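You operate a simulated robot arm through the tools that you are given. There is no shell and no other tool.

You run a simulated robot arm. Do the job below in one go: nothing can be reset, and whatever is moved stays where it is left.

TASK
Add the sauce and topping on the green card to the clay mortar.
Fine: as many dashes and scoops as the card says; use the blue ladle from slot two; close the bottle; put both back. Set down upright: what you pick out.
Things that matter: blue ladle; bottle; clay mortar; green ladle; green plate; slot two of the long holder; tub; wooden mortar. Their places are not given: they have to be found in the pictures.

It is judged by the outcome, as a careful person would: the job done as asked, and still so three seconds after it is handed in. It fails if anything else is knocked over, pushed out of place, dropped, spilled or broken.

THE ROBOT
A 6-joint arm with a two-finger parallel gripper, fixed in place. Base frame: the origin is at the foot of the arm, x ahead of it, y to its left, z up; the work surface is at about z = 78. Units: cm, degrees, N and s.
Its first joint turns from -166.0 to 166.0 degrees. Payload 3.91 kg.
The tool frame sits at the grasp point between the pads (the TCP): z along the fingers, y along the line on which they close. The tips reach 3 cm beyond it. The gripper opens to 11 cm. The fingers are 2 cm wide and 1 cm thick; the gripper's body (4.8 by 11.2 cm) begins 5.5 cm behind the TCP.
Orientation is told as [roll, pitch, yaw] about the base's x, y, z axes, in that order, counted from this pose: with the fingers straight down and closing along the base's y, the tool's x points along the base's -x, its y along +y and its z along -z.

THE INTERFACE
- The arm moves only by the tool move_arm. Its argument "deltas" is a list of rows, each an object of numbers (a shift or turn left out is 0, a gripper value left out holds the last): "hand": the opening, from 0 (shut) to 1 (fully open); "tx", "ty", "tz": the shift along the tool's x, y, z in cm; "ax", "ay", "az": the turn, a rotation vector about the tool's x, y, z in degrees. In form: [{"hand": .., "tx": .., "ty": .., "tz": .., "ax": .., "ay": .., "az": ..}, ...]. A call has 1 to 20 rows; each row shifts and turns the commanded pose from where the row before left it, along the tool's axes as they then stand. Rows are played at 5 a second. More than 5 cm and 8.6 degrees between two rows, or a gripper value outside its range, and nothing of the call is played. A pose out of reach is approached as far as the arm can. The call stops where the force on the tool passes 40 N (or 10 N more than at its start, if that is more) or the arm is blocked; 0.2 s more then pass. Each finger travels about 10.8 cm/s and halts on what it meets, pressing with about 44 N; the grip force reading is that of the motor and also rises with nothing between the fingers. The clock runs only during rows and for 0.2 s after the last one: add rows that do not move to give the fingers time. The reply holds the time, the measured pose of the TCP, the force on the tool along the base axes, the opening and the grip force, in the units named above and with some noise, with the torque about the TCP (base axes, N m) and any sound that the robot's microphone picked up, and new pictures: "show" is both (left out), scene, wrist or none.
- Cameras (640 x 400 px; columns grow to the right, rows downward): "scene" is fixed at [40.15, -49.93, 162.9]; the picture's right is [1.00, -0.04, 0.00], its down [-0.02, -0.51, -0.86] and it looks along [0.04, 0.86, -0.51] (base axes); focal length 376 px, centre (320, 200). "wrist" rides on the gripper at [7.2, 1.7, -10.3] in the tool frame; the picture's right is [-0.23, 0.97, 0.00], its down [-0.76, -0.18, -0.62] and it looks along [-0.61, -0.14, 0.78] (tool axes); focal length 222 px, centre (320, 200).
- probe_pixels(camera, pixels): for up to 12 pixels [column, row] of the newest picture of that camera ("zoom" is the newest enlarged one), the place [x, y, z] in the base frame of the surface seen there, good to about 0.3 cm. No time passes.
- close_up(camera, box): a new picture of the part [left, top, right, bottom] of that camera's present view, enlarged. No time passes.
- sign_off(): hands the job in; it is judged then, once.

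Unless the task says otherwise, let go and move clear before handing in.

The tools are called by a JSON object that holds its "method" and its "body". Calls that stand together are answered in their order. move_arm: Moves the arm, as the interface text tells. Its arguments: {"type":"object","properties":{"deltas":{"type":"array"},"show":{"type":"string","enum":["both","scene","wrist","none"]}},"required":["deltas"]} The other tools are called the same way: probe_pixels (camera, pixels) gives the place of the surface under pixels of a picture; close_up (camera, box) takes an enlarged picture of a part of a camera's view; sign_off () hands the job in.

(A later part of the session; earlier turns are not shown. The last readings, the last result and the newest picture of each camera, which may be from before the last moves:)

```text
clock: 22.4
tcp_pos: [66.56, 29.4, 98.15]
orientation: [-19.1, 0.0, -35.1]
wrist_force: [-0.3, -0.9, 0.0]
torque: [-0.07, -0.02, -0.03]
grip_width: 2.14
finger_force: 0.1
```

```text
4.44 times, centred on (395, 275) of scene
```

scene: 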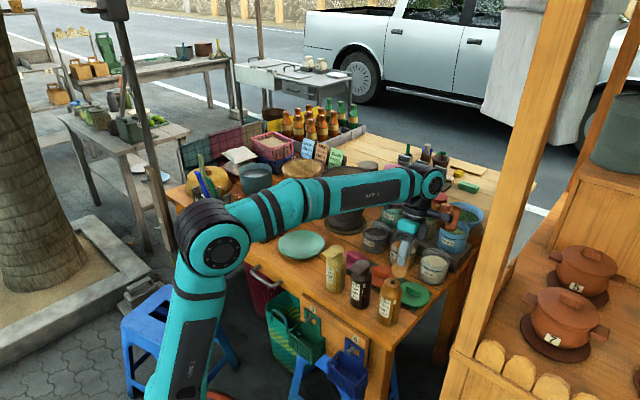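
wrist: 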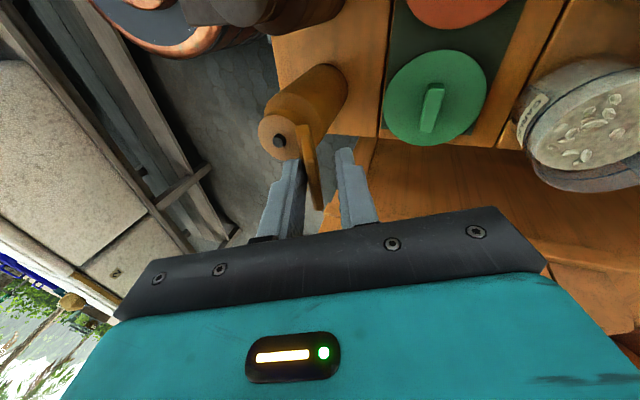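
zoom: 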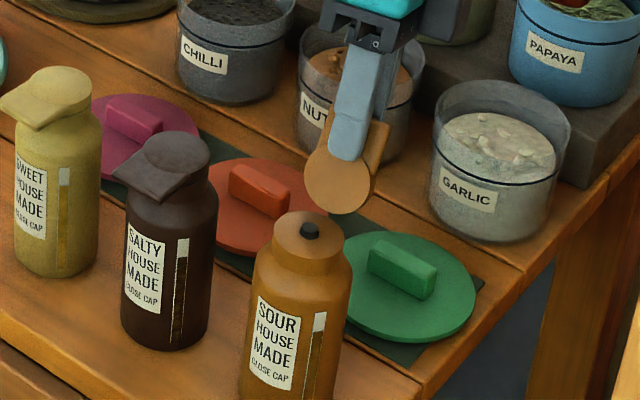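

The bottle is nearly upright again. I'll back off a further 8° so that it is fully free, then check.

{"method": "move_arm", "body": {"deltas": [{"ty": -0.408, "tz": -0.068, "ax": -3}, {"ty": -0.408, "tz": -0.068, "ax": -3}, {"ty": -0.34, "tz": -0.05, "ax": -2.5}, {"ty": 0}, {"ty": 0}]}}

{"method": "close_up", "body": {"camera": "wrist", "box": [220, 70, 390, 200]}}

{"method": "close_up", "body": {"camera": "scene", "box": [345, 230, 445, 320]}}

```text
clock: 23.6
tcp_pos: [65.92, 28.63, 98.63]
orientation: [-10.4, 0.1, -35.0]
wrist_force: [0.2, 0.1, 0.1]
torque: [0.0, 0.0, 0.0]
grip_width: 2.06
finger_force: 0.1
```

scene: 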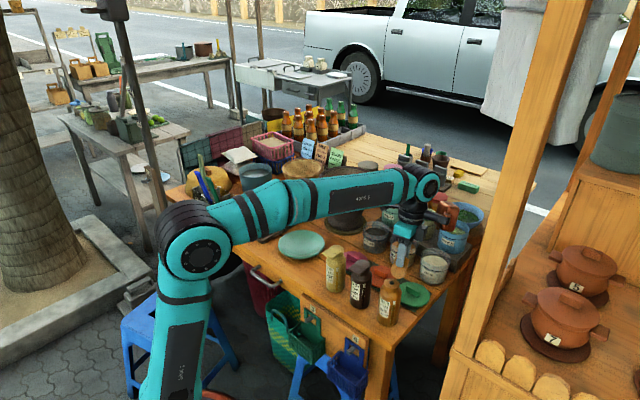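
wrist: 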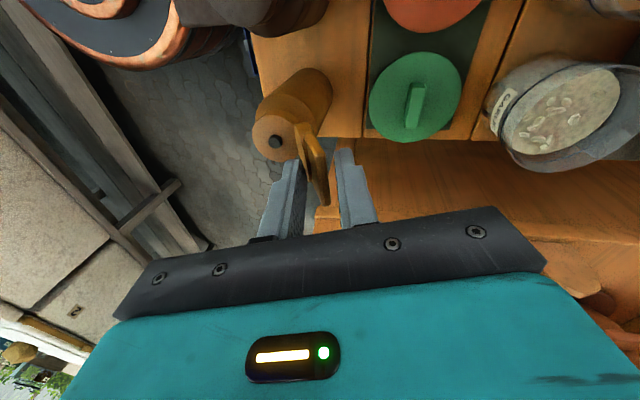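

```text
3.08 times, centred on (305, 135) of wrist
```

zoom: 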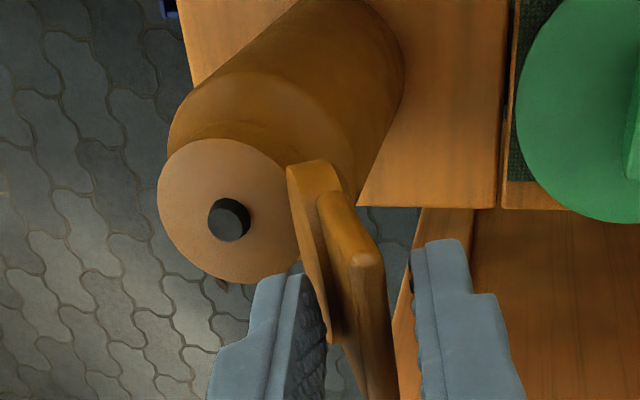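

```text
4.44 times, centred on (395, 275) of scene
```

zoom: 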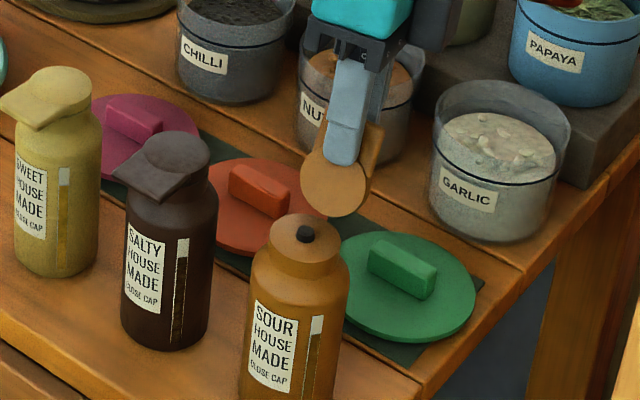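

The bottle is upright again and the cap stands open between the fingers, touching neither. I'll withdraw straight back along the tool axis.

{"method": "move_arm", "body": {"deltas": [{"tz": -1.5}, {"tz": -3}, {"tz": -4}, {"tz": -4}, {"ty": 0}]}}

{"method": "close_up", "body": {"camera": "wrist", "box": [220, 70, 390, 200]}}

{"method": "close_up", "body": {"camera": "scene", "box": [345, 230, 445, 320]}}

```text
clock: 24.8
tcp_pos: [67.4, 30.72, 111.12]
orientation: [-10.4, 0.0, -35.0]
wrist_force: [0.8, -0.4, 0.2]
torque: [-0.01, 0.01, 0.02]
grip_width: 2.08
finger_force: 0.1
```

scene: 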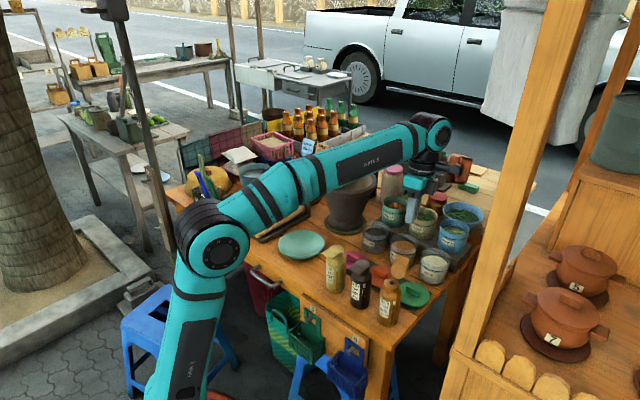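
wrist: 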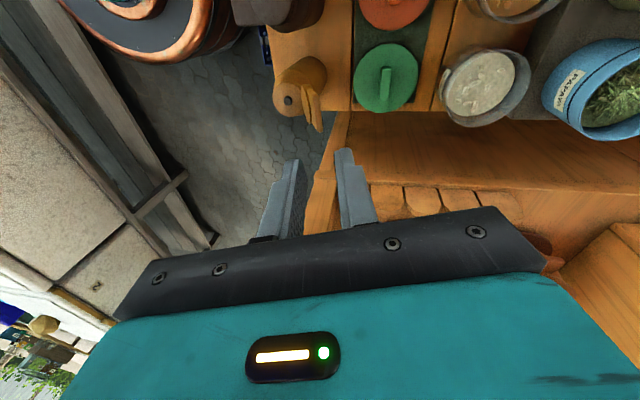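

```text
3.08 times, centred on (305, 135) of wrist
```

zoom: 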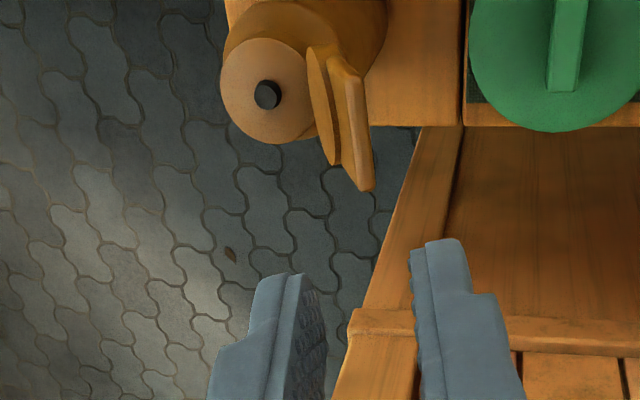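

```text
4.44 times, centred on (395, 275) of scene
```

zoom: 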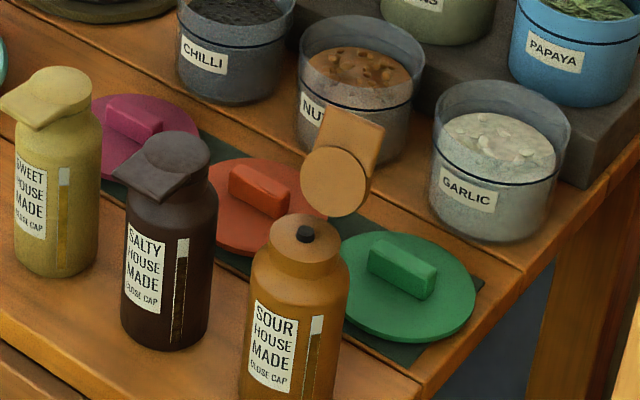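

The cap stays open by itself and the bottle stands upright (zoom mouth at (303,235)). I'll re-measure the bottle and the clay mortar's rim before gripping the bottle.

{"method": "probe_pixels", "body": {"camera": "zoom", "pixels": [[303, 236], [285, 250], [325, 250], [303, 222], [255, 300], [345, 300], [300, 275], [340, 150], [325, 112], [380, 128], [335, 205], [305, 180]]}}

{"method": "close_up", "body": {"camera": "scene", "box": [290, 140, 400, 245]}}

```text
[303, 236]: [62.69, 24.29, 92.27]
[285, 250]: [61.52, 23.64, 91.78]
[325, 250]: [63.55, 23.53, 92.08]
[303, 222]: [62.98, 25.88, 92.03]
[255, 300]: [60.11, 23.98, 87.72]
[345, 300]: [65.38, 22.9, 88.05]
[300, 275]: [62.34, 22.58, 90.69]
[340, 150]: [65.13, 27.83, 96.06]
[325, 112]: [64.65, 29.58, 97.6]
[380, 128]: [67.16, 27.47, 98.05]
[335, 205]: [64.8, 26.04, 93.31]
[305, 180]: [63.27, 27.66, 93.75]
```

```text
3.81 times, centred on (345, 192) of scene
```

zoom: 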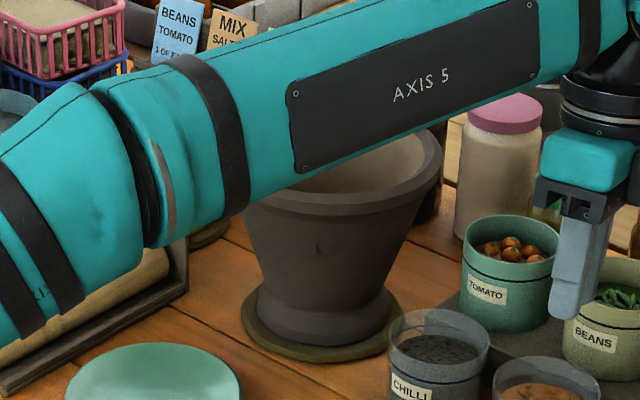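

The bottle's axis is at about [62.75, 24.5] and its flap tip reaches z≈98. I'll level the tool, back out to the front of the table, and turn for a horizontal grip around the body.

{"method": "move_arm", "body": {"deltas": [{"ax": -5.2, "tz": -1.5}, {"ax": -5.2, "tz": -1.5}, {"ty": -4.3}, {"ty": -4.3}, {"ty": -4.3}, {"ty": -4.3}, {"ty": -4.3}, {"az": 8.18, "hand": 0.77}, {"az": 8.18}, {"az": 8.18}, {"az": 8.18}, {"az": 8.18}, {"az": 8.18}, {"az": 8.18}, {"az": 8.18}, {"az": 8.18}, {"az": 8.18}, {"az": 8.2}, {"az": 0}], "show": "scene"}}

```text
clock: 28.8
tcp_pos: [55.19, 13.14, 113.99]
orientation: [-0.1, -0.1, -125.1]
wrist_force: [0.4, 0.2, 0.1]
torque: [0.01, -0.03, -0.03]
grip_width: 8.48
finger_force: 0.0
```

scene: 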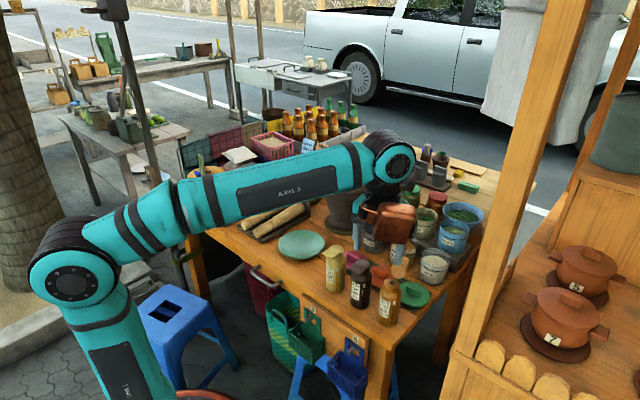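

Now at [55.2, 13.1, 114] with yaw -125°. I'll pitch the tool to horizontal, pointing at the bottle.

{"method": "move_arm", "body": {"deltas": [{"ay": 8.18}, {"ay": 8.18}, {"ay": 8.18}, {"ay": 8.18}, {"ay": 8.18}, {"ay": 8.18}, {"ay": 8.18}, {"ay": 8.18}, {"ay": 8.18}, {"ay": 8.18}, {"ay": 8.2}, {"az": 0}]}}

```text
clock: 31.4
tcp_pos: [55.14, 13.03, 113.97]
orientation: [7.5, 90.0, -117.6]
wrist_force: [-0.4, 0.0, 0.4]
torque: [0.01, 0.0, 0.0]
grip_width: 8.45
finger_force: 0.1
```

scene: 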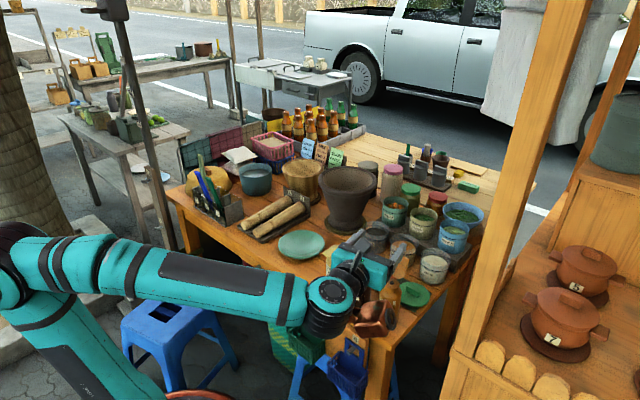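
wrist: 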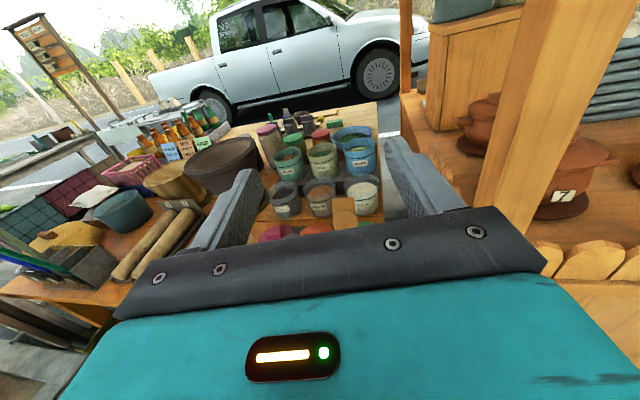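

The tool is horizontal with the camera on top. I'll lower to about z=84 in front of the bottle and check alignment before advancing.

{"method": "move_arm", "body": {"deltas": [{"tx": -5, "ty": -0.3}, {"tx": -5}, {"tx": -5}, {"tx": -5}, {"tx": -5}, {"tx": -4.9}, {"tx": 0}]}}

{"method": "close_up", "body": {"camera": "scene", "box": [330, 260, 430, 350]}}

```text
clock: 33.0
tcp_pos: [54.78, 13.23, 83.95]
orientation: [11.8, 89.9, -113.4]
wrist_force: [0.4, 1.4, -0.1]
torque: [0.01, -0.04, -0.01]
grip_width: 8.49
finger_force: 0.0
```

scene: 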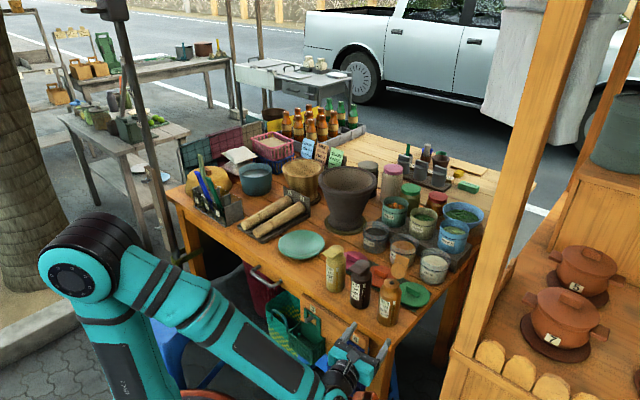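
wrist: 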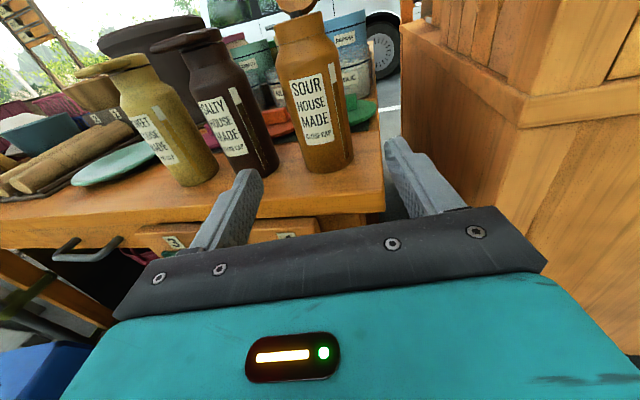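

```text
4.44 times, centred on (380, 305) of scene
```

zoom: 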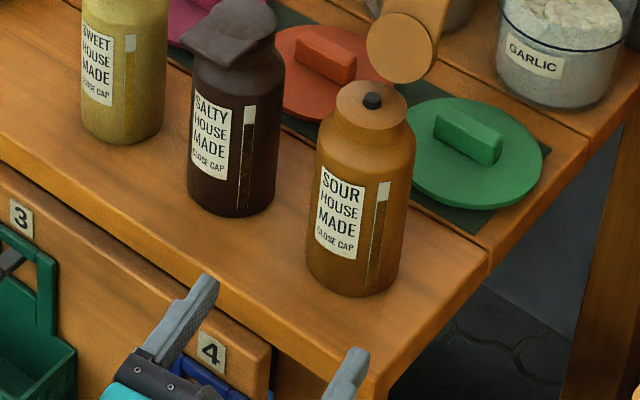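

Alignment is good: lateral error near zero, bottle between the fingers' lines. I'll advance 13.6 cm to straddle the bottle.

{"method": "move_arm", "body": {"deltas": [{"tz": 3.4}, {"tz": 3.4}, {"tz": 2.4}, {"tz": 2.2}, {"tz": 2.1}, {"tz": 0}]}}

{"method": "close_up", "body": {"camera": "scene", "box": [330, 250, 430, 340]}}

```text
clock: 34.4
tcp_pos: [62.82, 24.37, 84.0]
orientation: [-7.2, 89.9, -132.3]
wrist_force: [-0.2, 0.8, 0.4]
torque: [0.0, -0.03, -0.03]
grip_width: 8.45
finger_force: 0.0
```

scene: 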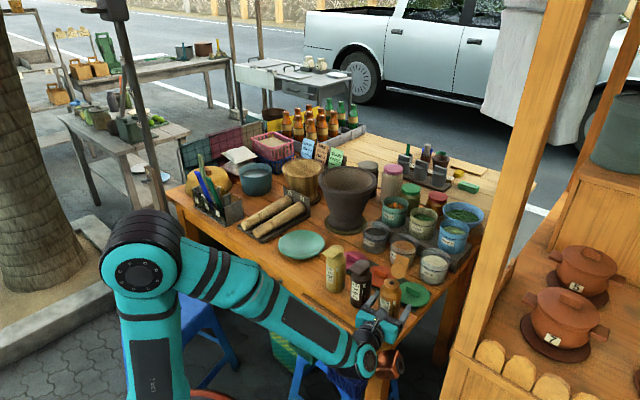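
wrist: 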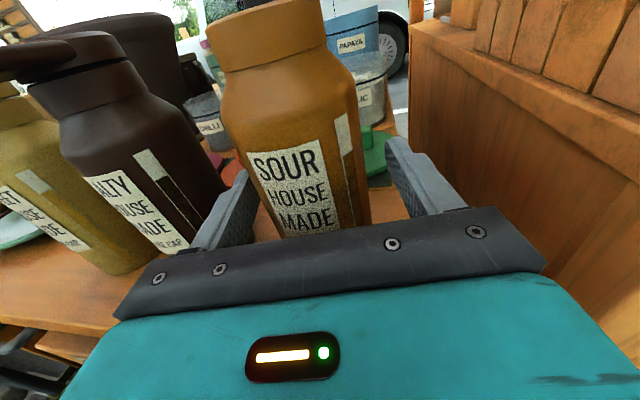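

```text
4.44 times, centred on (380, 295) of scene
```

zoom: 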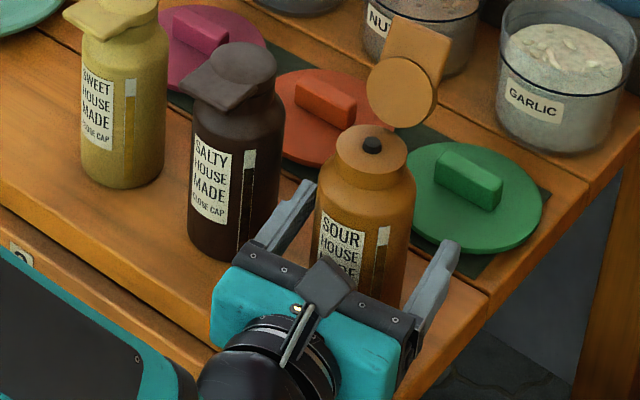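

The bottle stands between the fingers with room on both sides. I'll close on it.

{"method": "move_arm", "body": {"deltas": [{"hand": 0.6}, {"hand": 0.45}, {"hand": 0.45}, {"hand": 0.4}, {"hand": 0.4}]}}

{"method": "close_up", "body": {"camera": "scene", "box": [330, 250, 430, 340]}}

```text
clock: 35.6
tcp_pos: [62.82, 24.35, 83.88]
orientation: [-1.5, 89.9, -126.5]
wrist_force: [-1.1, 2.9, 1.7]
torque: [0.09, 0.07, -0.03]
grip_width: 5.88
finger_force: 43.9
```

scene: 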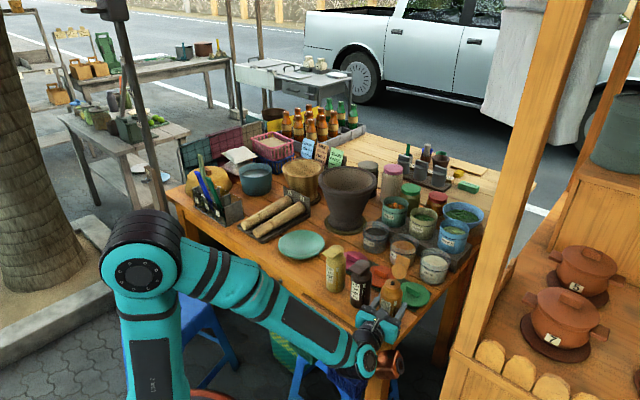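
wrist: 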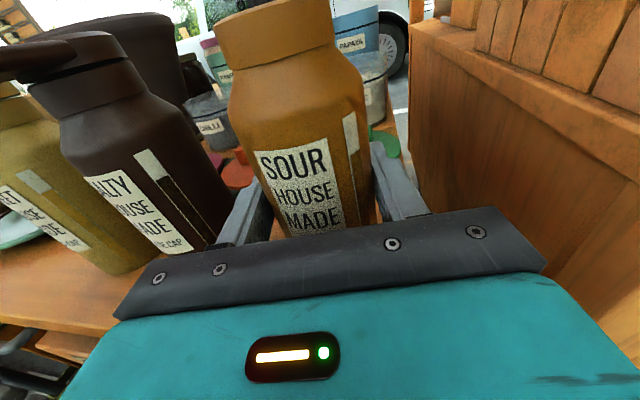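

```text
4.44 times, centred on (380, 295) of scene
```

zoom: 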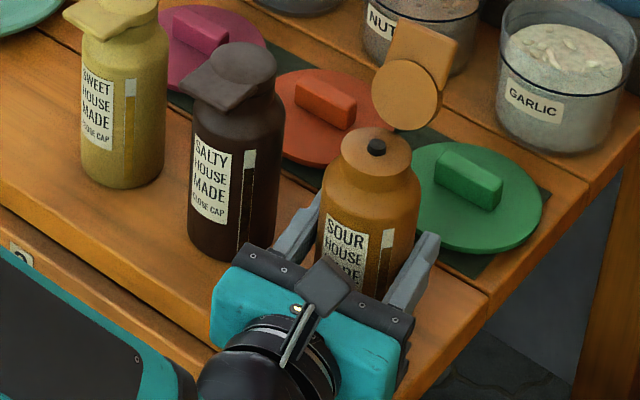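

Gripped firmly (5.88 cm wide, 44 N), and the mortar is unobstructed in the scene view. I'll measure the mortar rim now.

{"method": "close_up", "body": {"camera": "scene", "box": [300, 150, 400, 240]}}

```text
4.44 times, centred on (350, 195) of scene
```

zoom: 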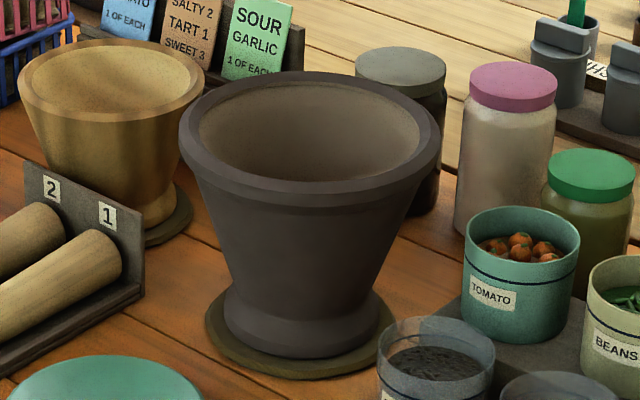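

{"method": "probe_pixels", "body": {"camera": "zoom", "pixels": [[310, 78], [310, 198], [188, 140], [432, 140], [310, 140], [310, 110], [225, 88], [395, 88], [230, 180], [395, 180], [240, 120], [380, 120]]}}

{"method": "probe_pixels", "body": {"camera": "zoom", "pixels": [[510, 80], [400, 55], [590, 165], [480, 225], [560, 215], [435, 325], [190, 80], [110, 45], [110, 120], [30, 85], [555, 40], [270, 40]]}}

```text
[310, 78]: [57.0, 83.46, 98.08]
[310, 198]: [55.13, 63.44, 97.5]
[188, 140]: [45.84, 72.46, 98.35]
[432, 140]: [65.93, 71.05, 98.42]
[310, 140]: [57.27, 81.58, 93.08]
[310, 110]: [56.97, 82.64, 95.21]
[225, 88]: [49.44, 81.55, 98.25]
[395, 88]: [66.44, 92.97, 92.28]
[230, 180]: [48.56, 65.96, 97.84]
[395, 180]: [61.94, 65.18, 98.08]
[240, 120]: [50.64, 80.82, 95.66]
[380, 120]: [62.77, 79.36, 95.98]
```

```text
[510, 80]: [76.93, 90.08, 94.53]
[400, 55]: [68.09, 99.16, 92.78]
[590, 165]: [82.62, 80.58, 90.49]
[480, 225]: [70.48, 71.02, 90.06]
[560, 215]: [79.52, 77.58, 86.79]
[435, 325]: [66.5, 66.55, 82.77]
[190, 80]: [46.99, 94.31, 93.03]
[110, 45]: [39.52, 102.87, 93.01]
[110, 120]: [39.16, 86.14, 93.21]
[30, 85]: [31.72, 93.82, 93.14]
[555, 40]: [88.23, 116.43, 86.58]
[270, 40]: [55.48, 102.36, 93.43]
```

The rim is centred near [56.0, 73.3] at z≈98.3, inner radius about 8.7. I'll lift the bottle 24 cm and carry it to stand right of the mortar so the mouth will hang over its centre when tipped left.

{"method": "move_arm", "body": {"deltas": [{"tx": 2}, {"tx": 4}, {"tx": 4.5}, {"tx": 4.5}, {"tx": 4.5}, {"tx": 4.5}, {"tz": 3.61, "ty": -2.68}, {"tz": 3.61, "ty": -2.68}, {"tz": 3.61, "ty": -2.68}, {"tz": 3.61, "ty": -2.68}, {"tz": 3.61, "ty": -2.68}, {"tz": 3.61, "ty": -2.68}, {"tz": 3.61, "ty": -2.68}, {"tz": 3.61, "ty": -2.68}, {"tz": 3.61, "ty": -2.68}, {"tz": 3.61, "ty": -2.68}, {"tz": 0}]}}

{"method": "close_up", "body": {"camera": "scene", "box": [290, 110, 410, 220]}}

```text
clock: 39.2
tcp_pos: [61.54, 69.42, 107.91]
orientation: [0.8, 89.8, -123.8]
wrist_force: [-0.1, 0.5, -6.0]
torque: [-0.02, 0.03, 0.02]
grip_width: 5.89
finger_force: 44.0
```

scene: 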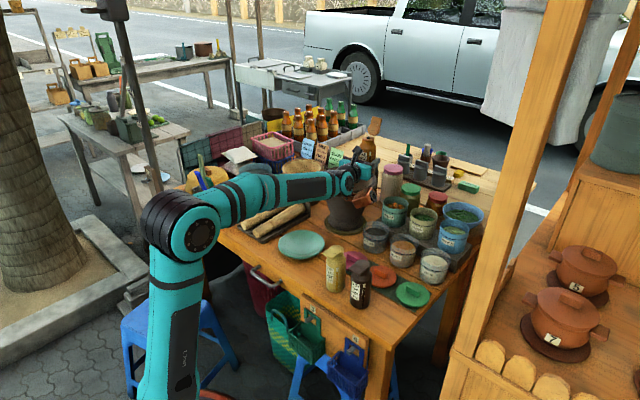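
wrist: 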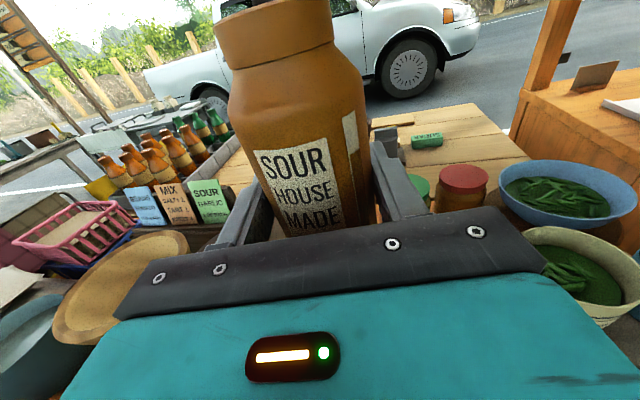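

```text
3.64 times, centred on (350, 165) of scene
```

zoom: 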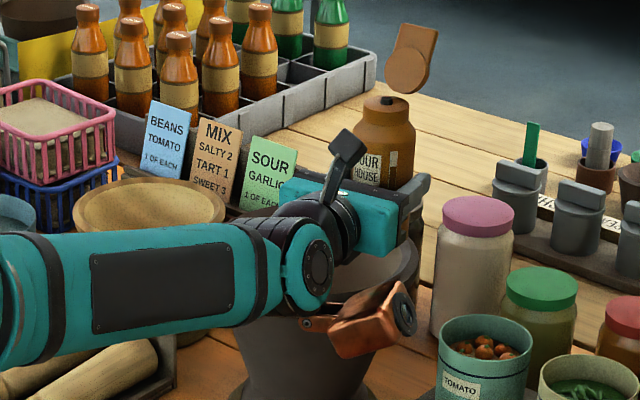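

The bottle is held upright at [61.5, 69.4, 108], beside the mortar's centre. I'll tip it left by 72° first and check.

{"method": "move_arm", "body": {"deltas": [{"az": -8}, {"az": -8}, {"az": -8}, {"az": -8}, {"az": -8}, {"az": -8}, {"az": -8}, {"az": -8}, {"az": -8}]}}

{"method": "close_up", "body": {"camera": "scene", "box": [290, 110, 410, 220]}}

```text
clock: 41.2
tcp_pos: [61.56, 69.25, 107.98]
orientation: [89.7, 17.9, -34.7]
wrist_force: [-0.1, -0.2, -6.9]
torque: [-0.01, -0.01, 0.0]
grip_width: 5.89
finger_force: 43.4
```

scene: 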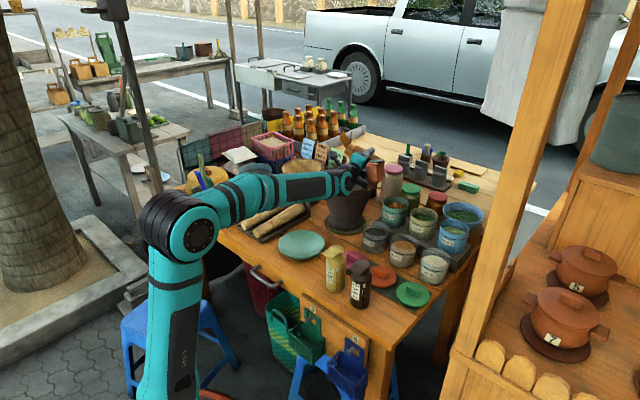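
wrist: 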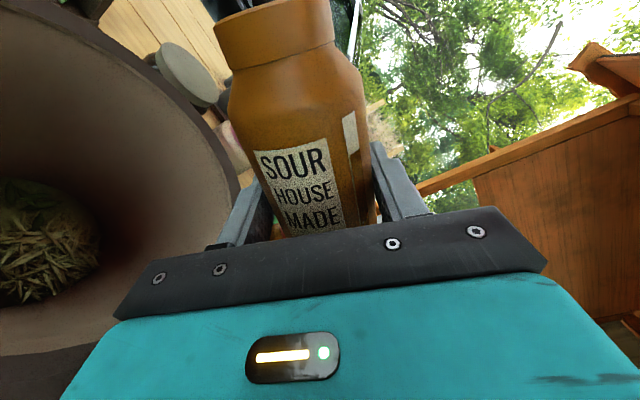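

```text
3.64 times, centred on (350, 165) of scene
```

zoom: 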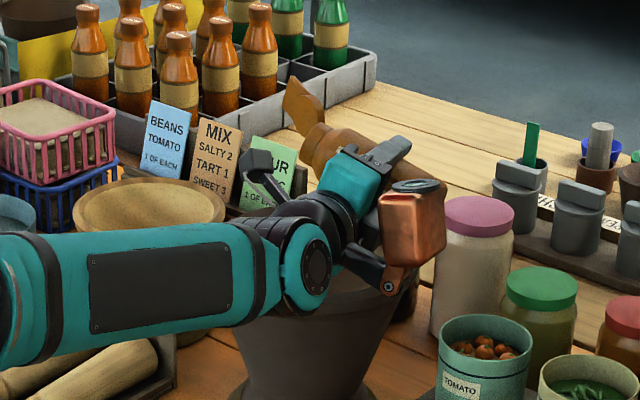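

No liquid yet; the mouth is over the mortar. I'll tip a further 24° in small steps and watch for sound.

{"method": "move_arm", "body": {"deltas": [{"az": -8}, {"az": -8}, {"az": -8}]}}

{"method": "close_up", "body": {"camera": "scene", "box": [290, 110, 410, 220]}}

```text
clock: 42.0
tcp_pos: [61.39, 69.12, 107.89]
orientation: [89.9, -6.1, -34.6]
wrist_force: [0.4, 0.4, -6.8]
torque: [0.0, 0.01, -0.02]
grip_width: 5.87
finger_force: 43.6
```

scene: 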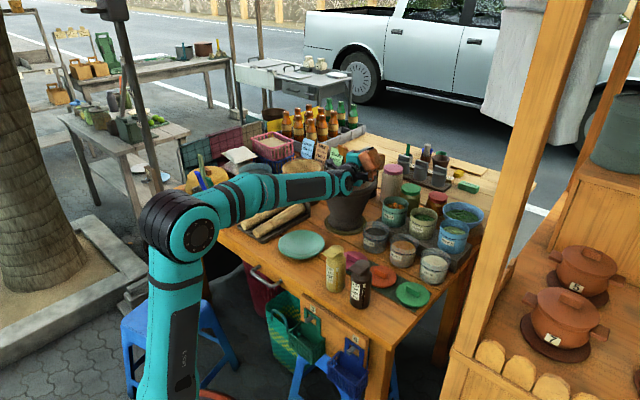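
wrist: 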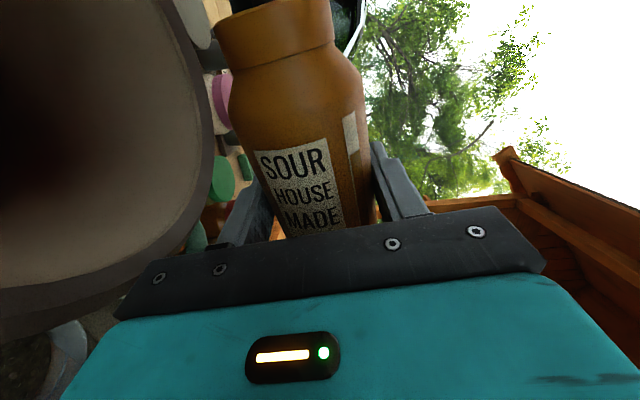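

```text
3.64 times, centred on (350, 165) of scene
```

zoom: 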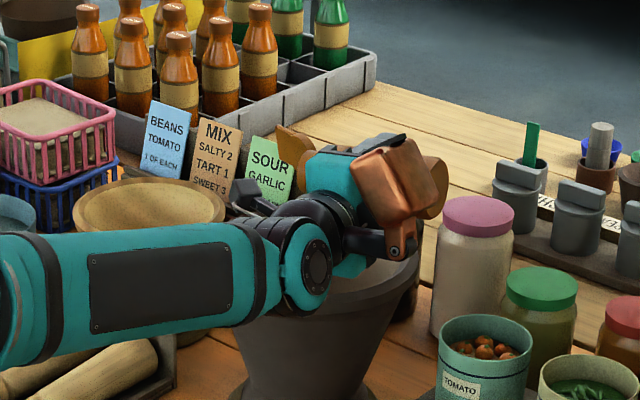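

At 96° there is still no flow reported; the mouth sits over the mortar centre. I'll tip further in 8° steps.

{"method": "move_arm", "body": {"deltas": [{"az": -8}, {"az": -8}]}}

```text
clock: 42.6
tcp_pos: [61.53, 69.3, 107.95]
orientation: [89.6, -22.1, -34.4]
wrist_force: [-0.1, -0.2, -6.0]
torque: [-0.02, 0.03, 0.0]
grip_width: 5.86
finger_force: 44.0
```

scene: 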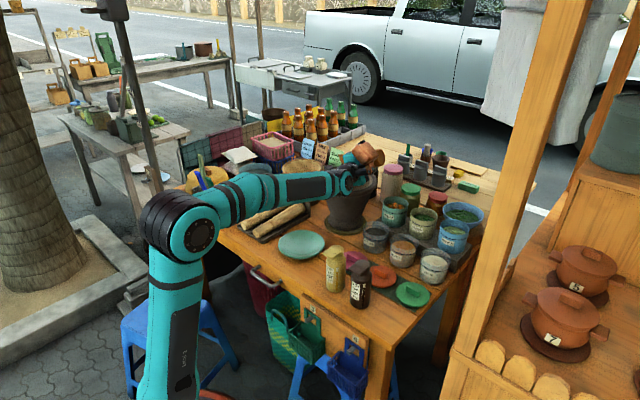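
wrist: 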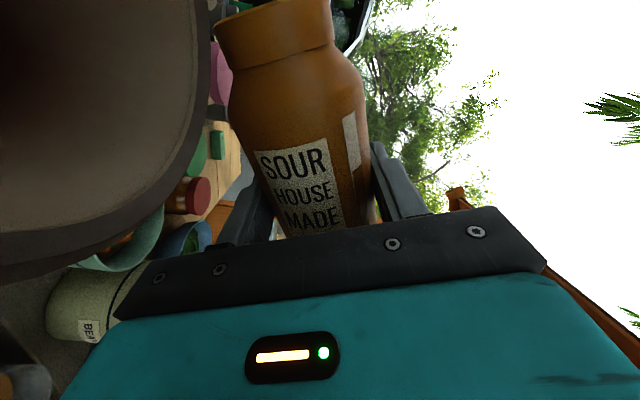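

At 112°, still nothing heard or seen. Another 8°.

{"method": "move_arm", "body": {"deltas": [{"az": -8}]}}

{"method": "close_up", "body": {"camera": "wrist", "box": [180, 0, 400, 140]}}

```text
clock: 43.0
tcp_pos: [61.51, 69.25, 107.94]
orientation: [89.7, -30.1, -34.5]
wrist_force: [0.1, -0.1, -6.3]
torque: [-0.02, -0.02, 0.01]
grip_width: 5.89
finger_force: 43.7
```

scene: 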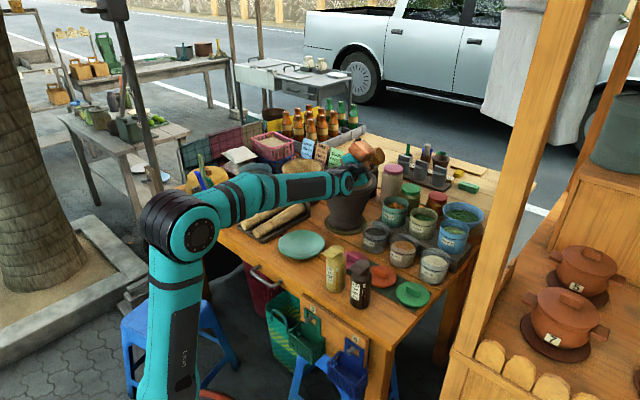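
wrist: 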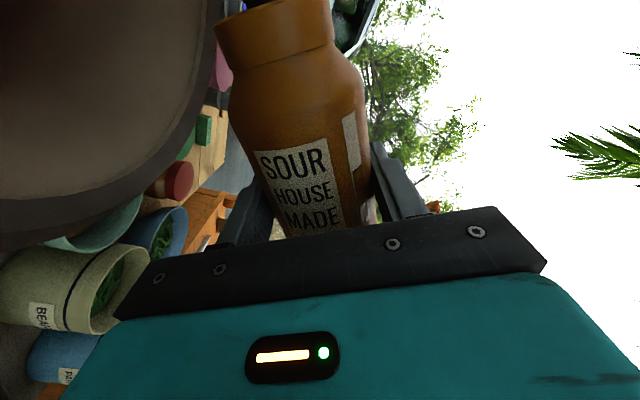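

```text
2.86 times, centred on (290, 70) of wrist
```

zoom: 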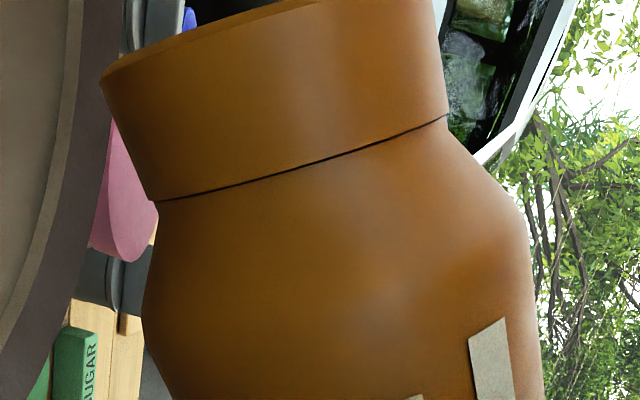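

Nothing yet at 120°. I'll tip to 136° in single steps.

{"method": "move_arm", "body": {"deltas": [{"az": -8}], "show": "scene"}}

{"method": "close_up", "body": {"camera": "scene", "box": [310, 120, 410, 210]}}

```text
clock: 43.4
tcp_pos: [61.62, 69.26, 107.9]
orientation: [89.7, -38.0, -34.4]
wrist_force: [0.0, 0.2, -6.5]
torque: [-0.03, 0.04, 0.0]
grip_width: 5.86
finger_force: 43.9
```

scene: 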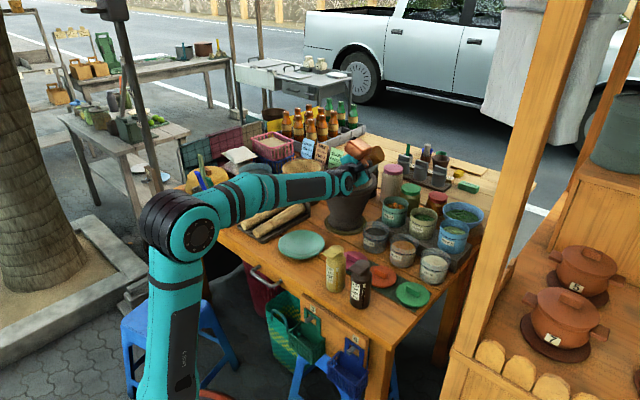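

```text
4.44 times, centred on (360, 165) of scene
```

zoom: 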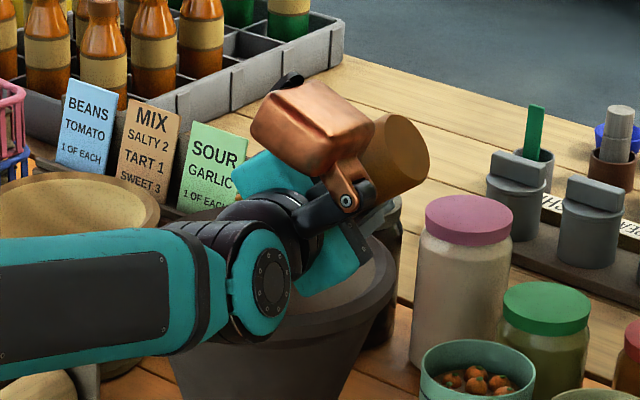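

At 128°, no sound. One more 8° step.

{"method": "move_arm", "body": {"deltas": [{"az": -8}]}}

```text
clock: 43.8
tcp_pos: [61.4, 69.3, 107.97]
orientation: [89.6, -46.2, -34.3]
wrist_force: [1.0, 0.3, -5.7]
torque: [-0.02, 0.02, 0.03]
grip_width: 5.88
finger_force: 44.1
```

scene: 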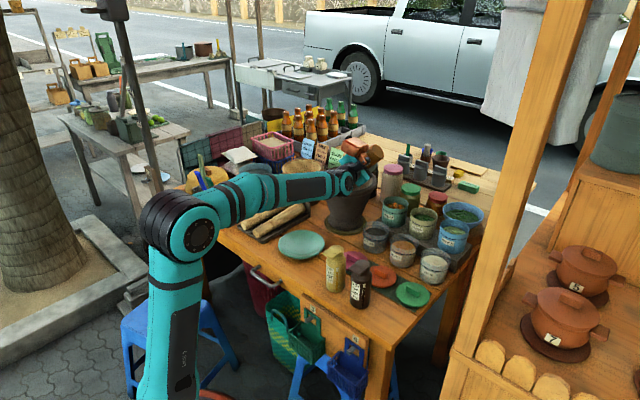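
wrist: 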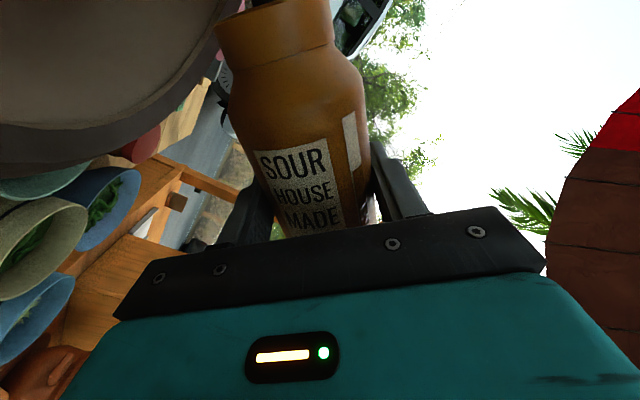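

No sound at 136°. I'll check the level strip beside the label (wrist view around (350,140)) for any change before doing more.

{"method": "close_up", "body": {"camera": "wrist", "box": [300, 90, 400, 240]}}

{"method": "close_up", "body": {"camera": "wrist", "box": [150, 0, 350, 110]}}

{"method": "close_up", "body": {"camera": "scene", "box": [310, 120, 410, 210]}}

```text
2.67 times, centred on (350, 165) of wrist
```

zoom: 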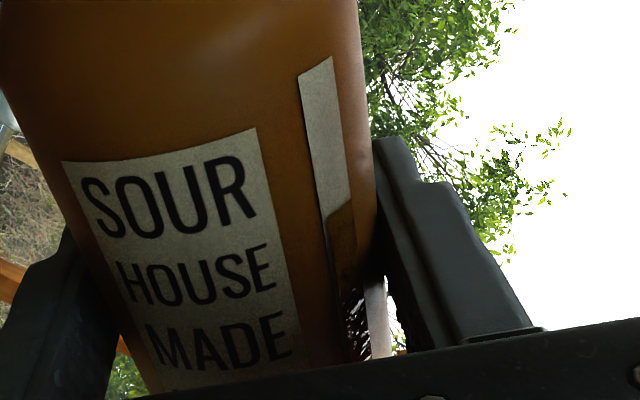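

```text
3.20 times, centred on (250, 55) of wrist
```

zoom: 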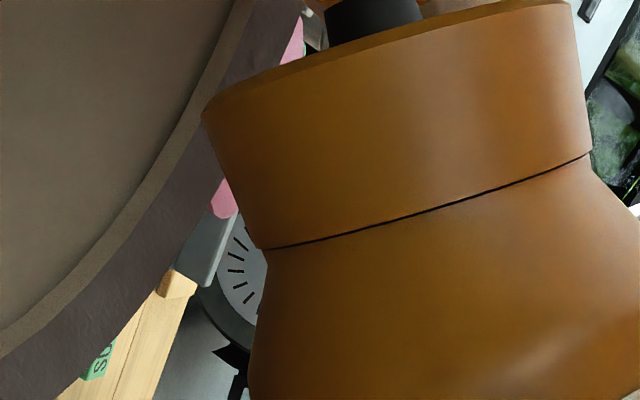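

```text
4.44 times, centred on (360, 165) of scene
```

zoom: 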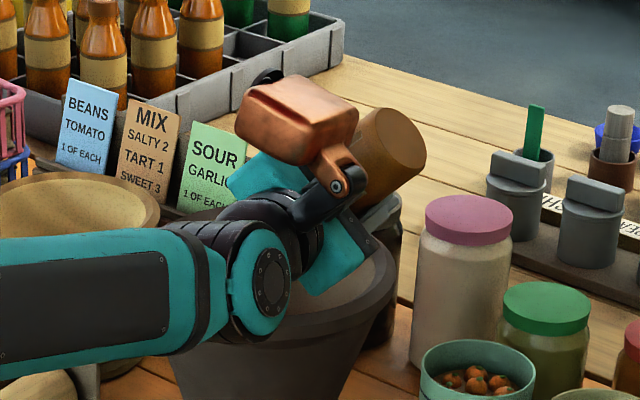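

The level strip looks unchanged, so no dash has come out yet. I'll tip further to 144° while shifting 2 cm left to keep the mouth centred.

{"method": "move_arm", "body": {"deltas": [{"tx": 1.39, "ty": 1.44}, {"az": -8}]}}

{"method": "close_up", "body": {"camera": "wrist", "box": [300, 90, 400, 240]}}

```text
clock: 44.4
tcp_pos: [61.14, 69.52, 108.4]
orientation: [89.5, -53.9, -34.0]
wrist_force: [-0.4, -0.6, -6.1]
torque: [-0.04, 0.03, 0.0]
grip_width: 5.88
finger_force: 44.5
out of reach, approached as far as the arm can: row 1, 2
```

scene: 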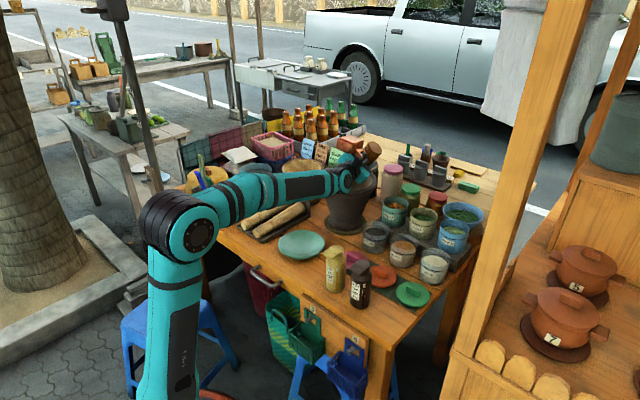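
wrist: 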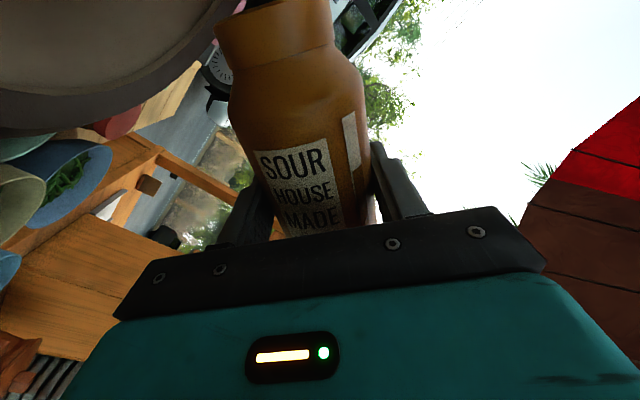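

```text
2.67 times, centred on (350, 165) of wrist
```

zoom: 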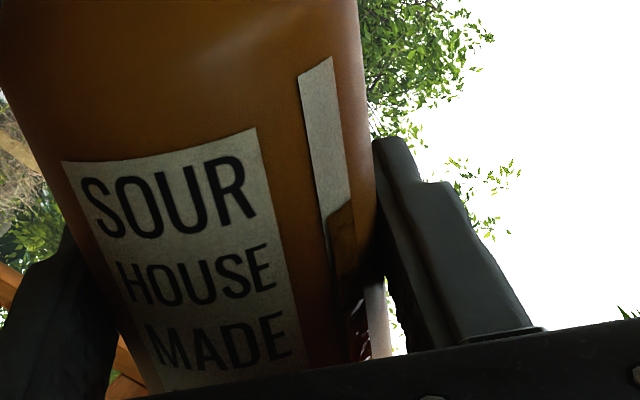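

The strip is still unchanged and the leftward shift is at the arm's reach limit, so I'll undo that shift and hold a moment to see if the flow is slow.

{"method": "move_arm", "body": {"deltas": [{"tx": -1.18, "ty": -1.62}, {"tx": 0}, {"tx": 0}]}}

{"method": "close_up", "body": {"camera": "wrist", "box": [300, 90, 400, 240]}}

```text
clock: 45.2
tcp_pos: [62.85, 68.46, 108.59]
orientation: [89.8, -54.0, -35.0]
wrist_force: [-0.1, 0.5, -6.8]
torque: [-0.07, 0.0, -0.01]
grip_width: 5.89
finger_force: 44.5
```

scene: 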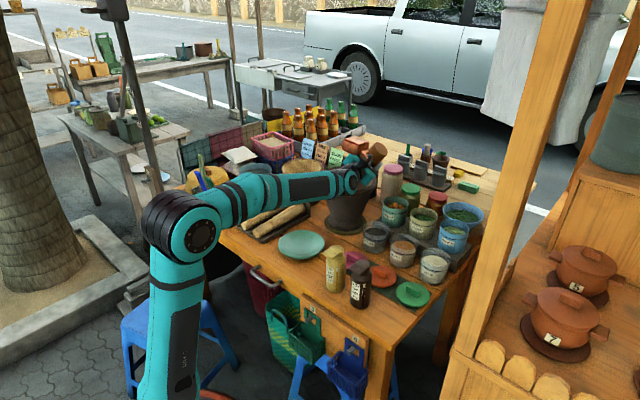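
wrist: 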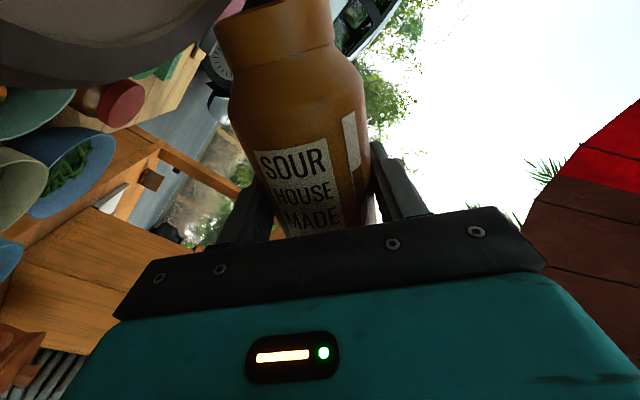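

```text
2.67 times, centred on (350, 165) of wrist
```

zoom: 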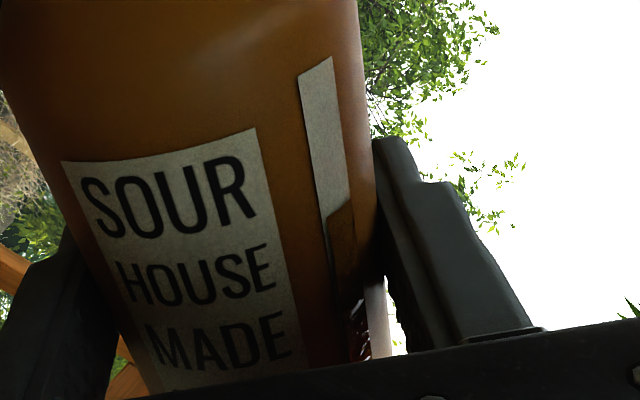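

No flow yet at 144° and the strip is unchanged. I'll tip a little further (152°, then 160°) before trying a small shake, as the nozzle insert (black plug) may need it.

{"method": "move_arm", "body": {"deltas": [{"az": -8}, {"az": 0}], "show": "wrist"}}

{"method": "close_up", "body": {"camera": "wrist", "box": [300, 90, 400, 240]}}

```text
clock: 45.8
tcp_pos: [62.92, 68.47, 108.47]
orientation: [89.7, -62.0, -34.8]
wrist_force: [-0.2, 0.8, -6.6]
torque: [-0.03, 0.02, -0.01]
grip_width: 5.86
finger_force: 43.6
```

wrist: 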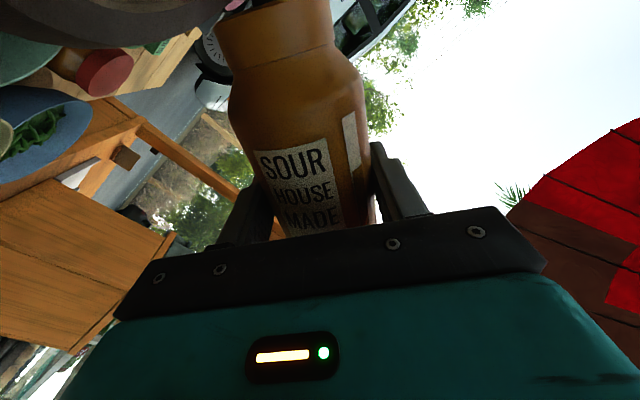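

```text
2.67 times, centred on (350, 165) of wrist
```

zoom: 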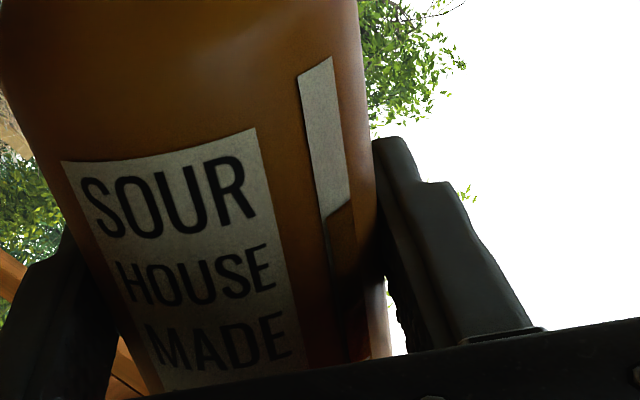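

Still no change at 152°. I'll try a single small shake: 3 cm down and back up over the mortar.

{"method": "move_arm", "body": {"deltas": [{"tx": 2.65, "ty": -1.41}, {"tx": -2.65, "ty": 1.41}]}}

{"method": "close_up", "body": {"camera": "wrist", "box": [300, 90, 400, 240]}}

```text
clock: 46.4
tcp_pos: [62.95, 68.37, 108.66]
orientation: [89.6, -62.1, -34.8]
wrist_force: [0.0, 0.2, -5.9]
torque: [0.0, 0.03, -0.02]
grip_width: 5.85
finger_force: 43.7
```

scene: 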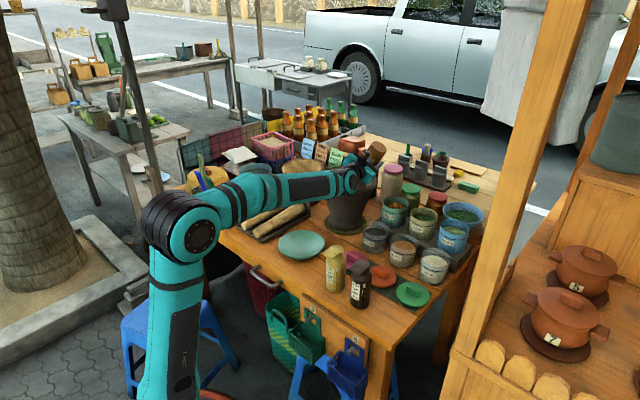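
wrist: 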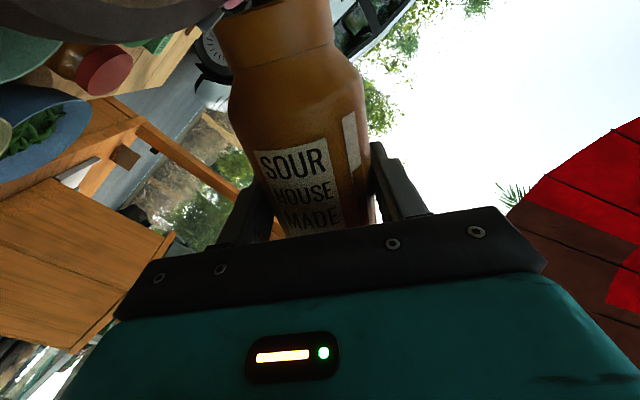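

```text
2.67 times, centred on (350, 165) of wrist
```

zoom: 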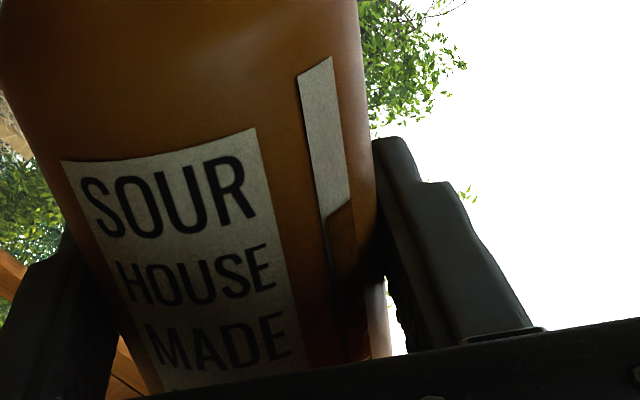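

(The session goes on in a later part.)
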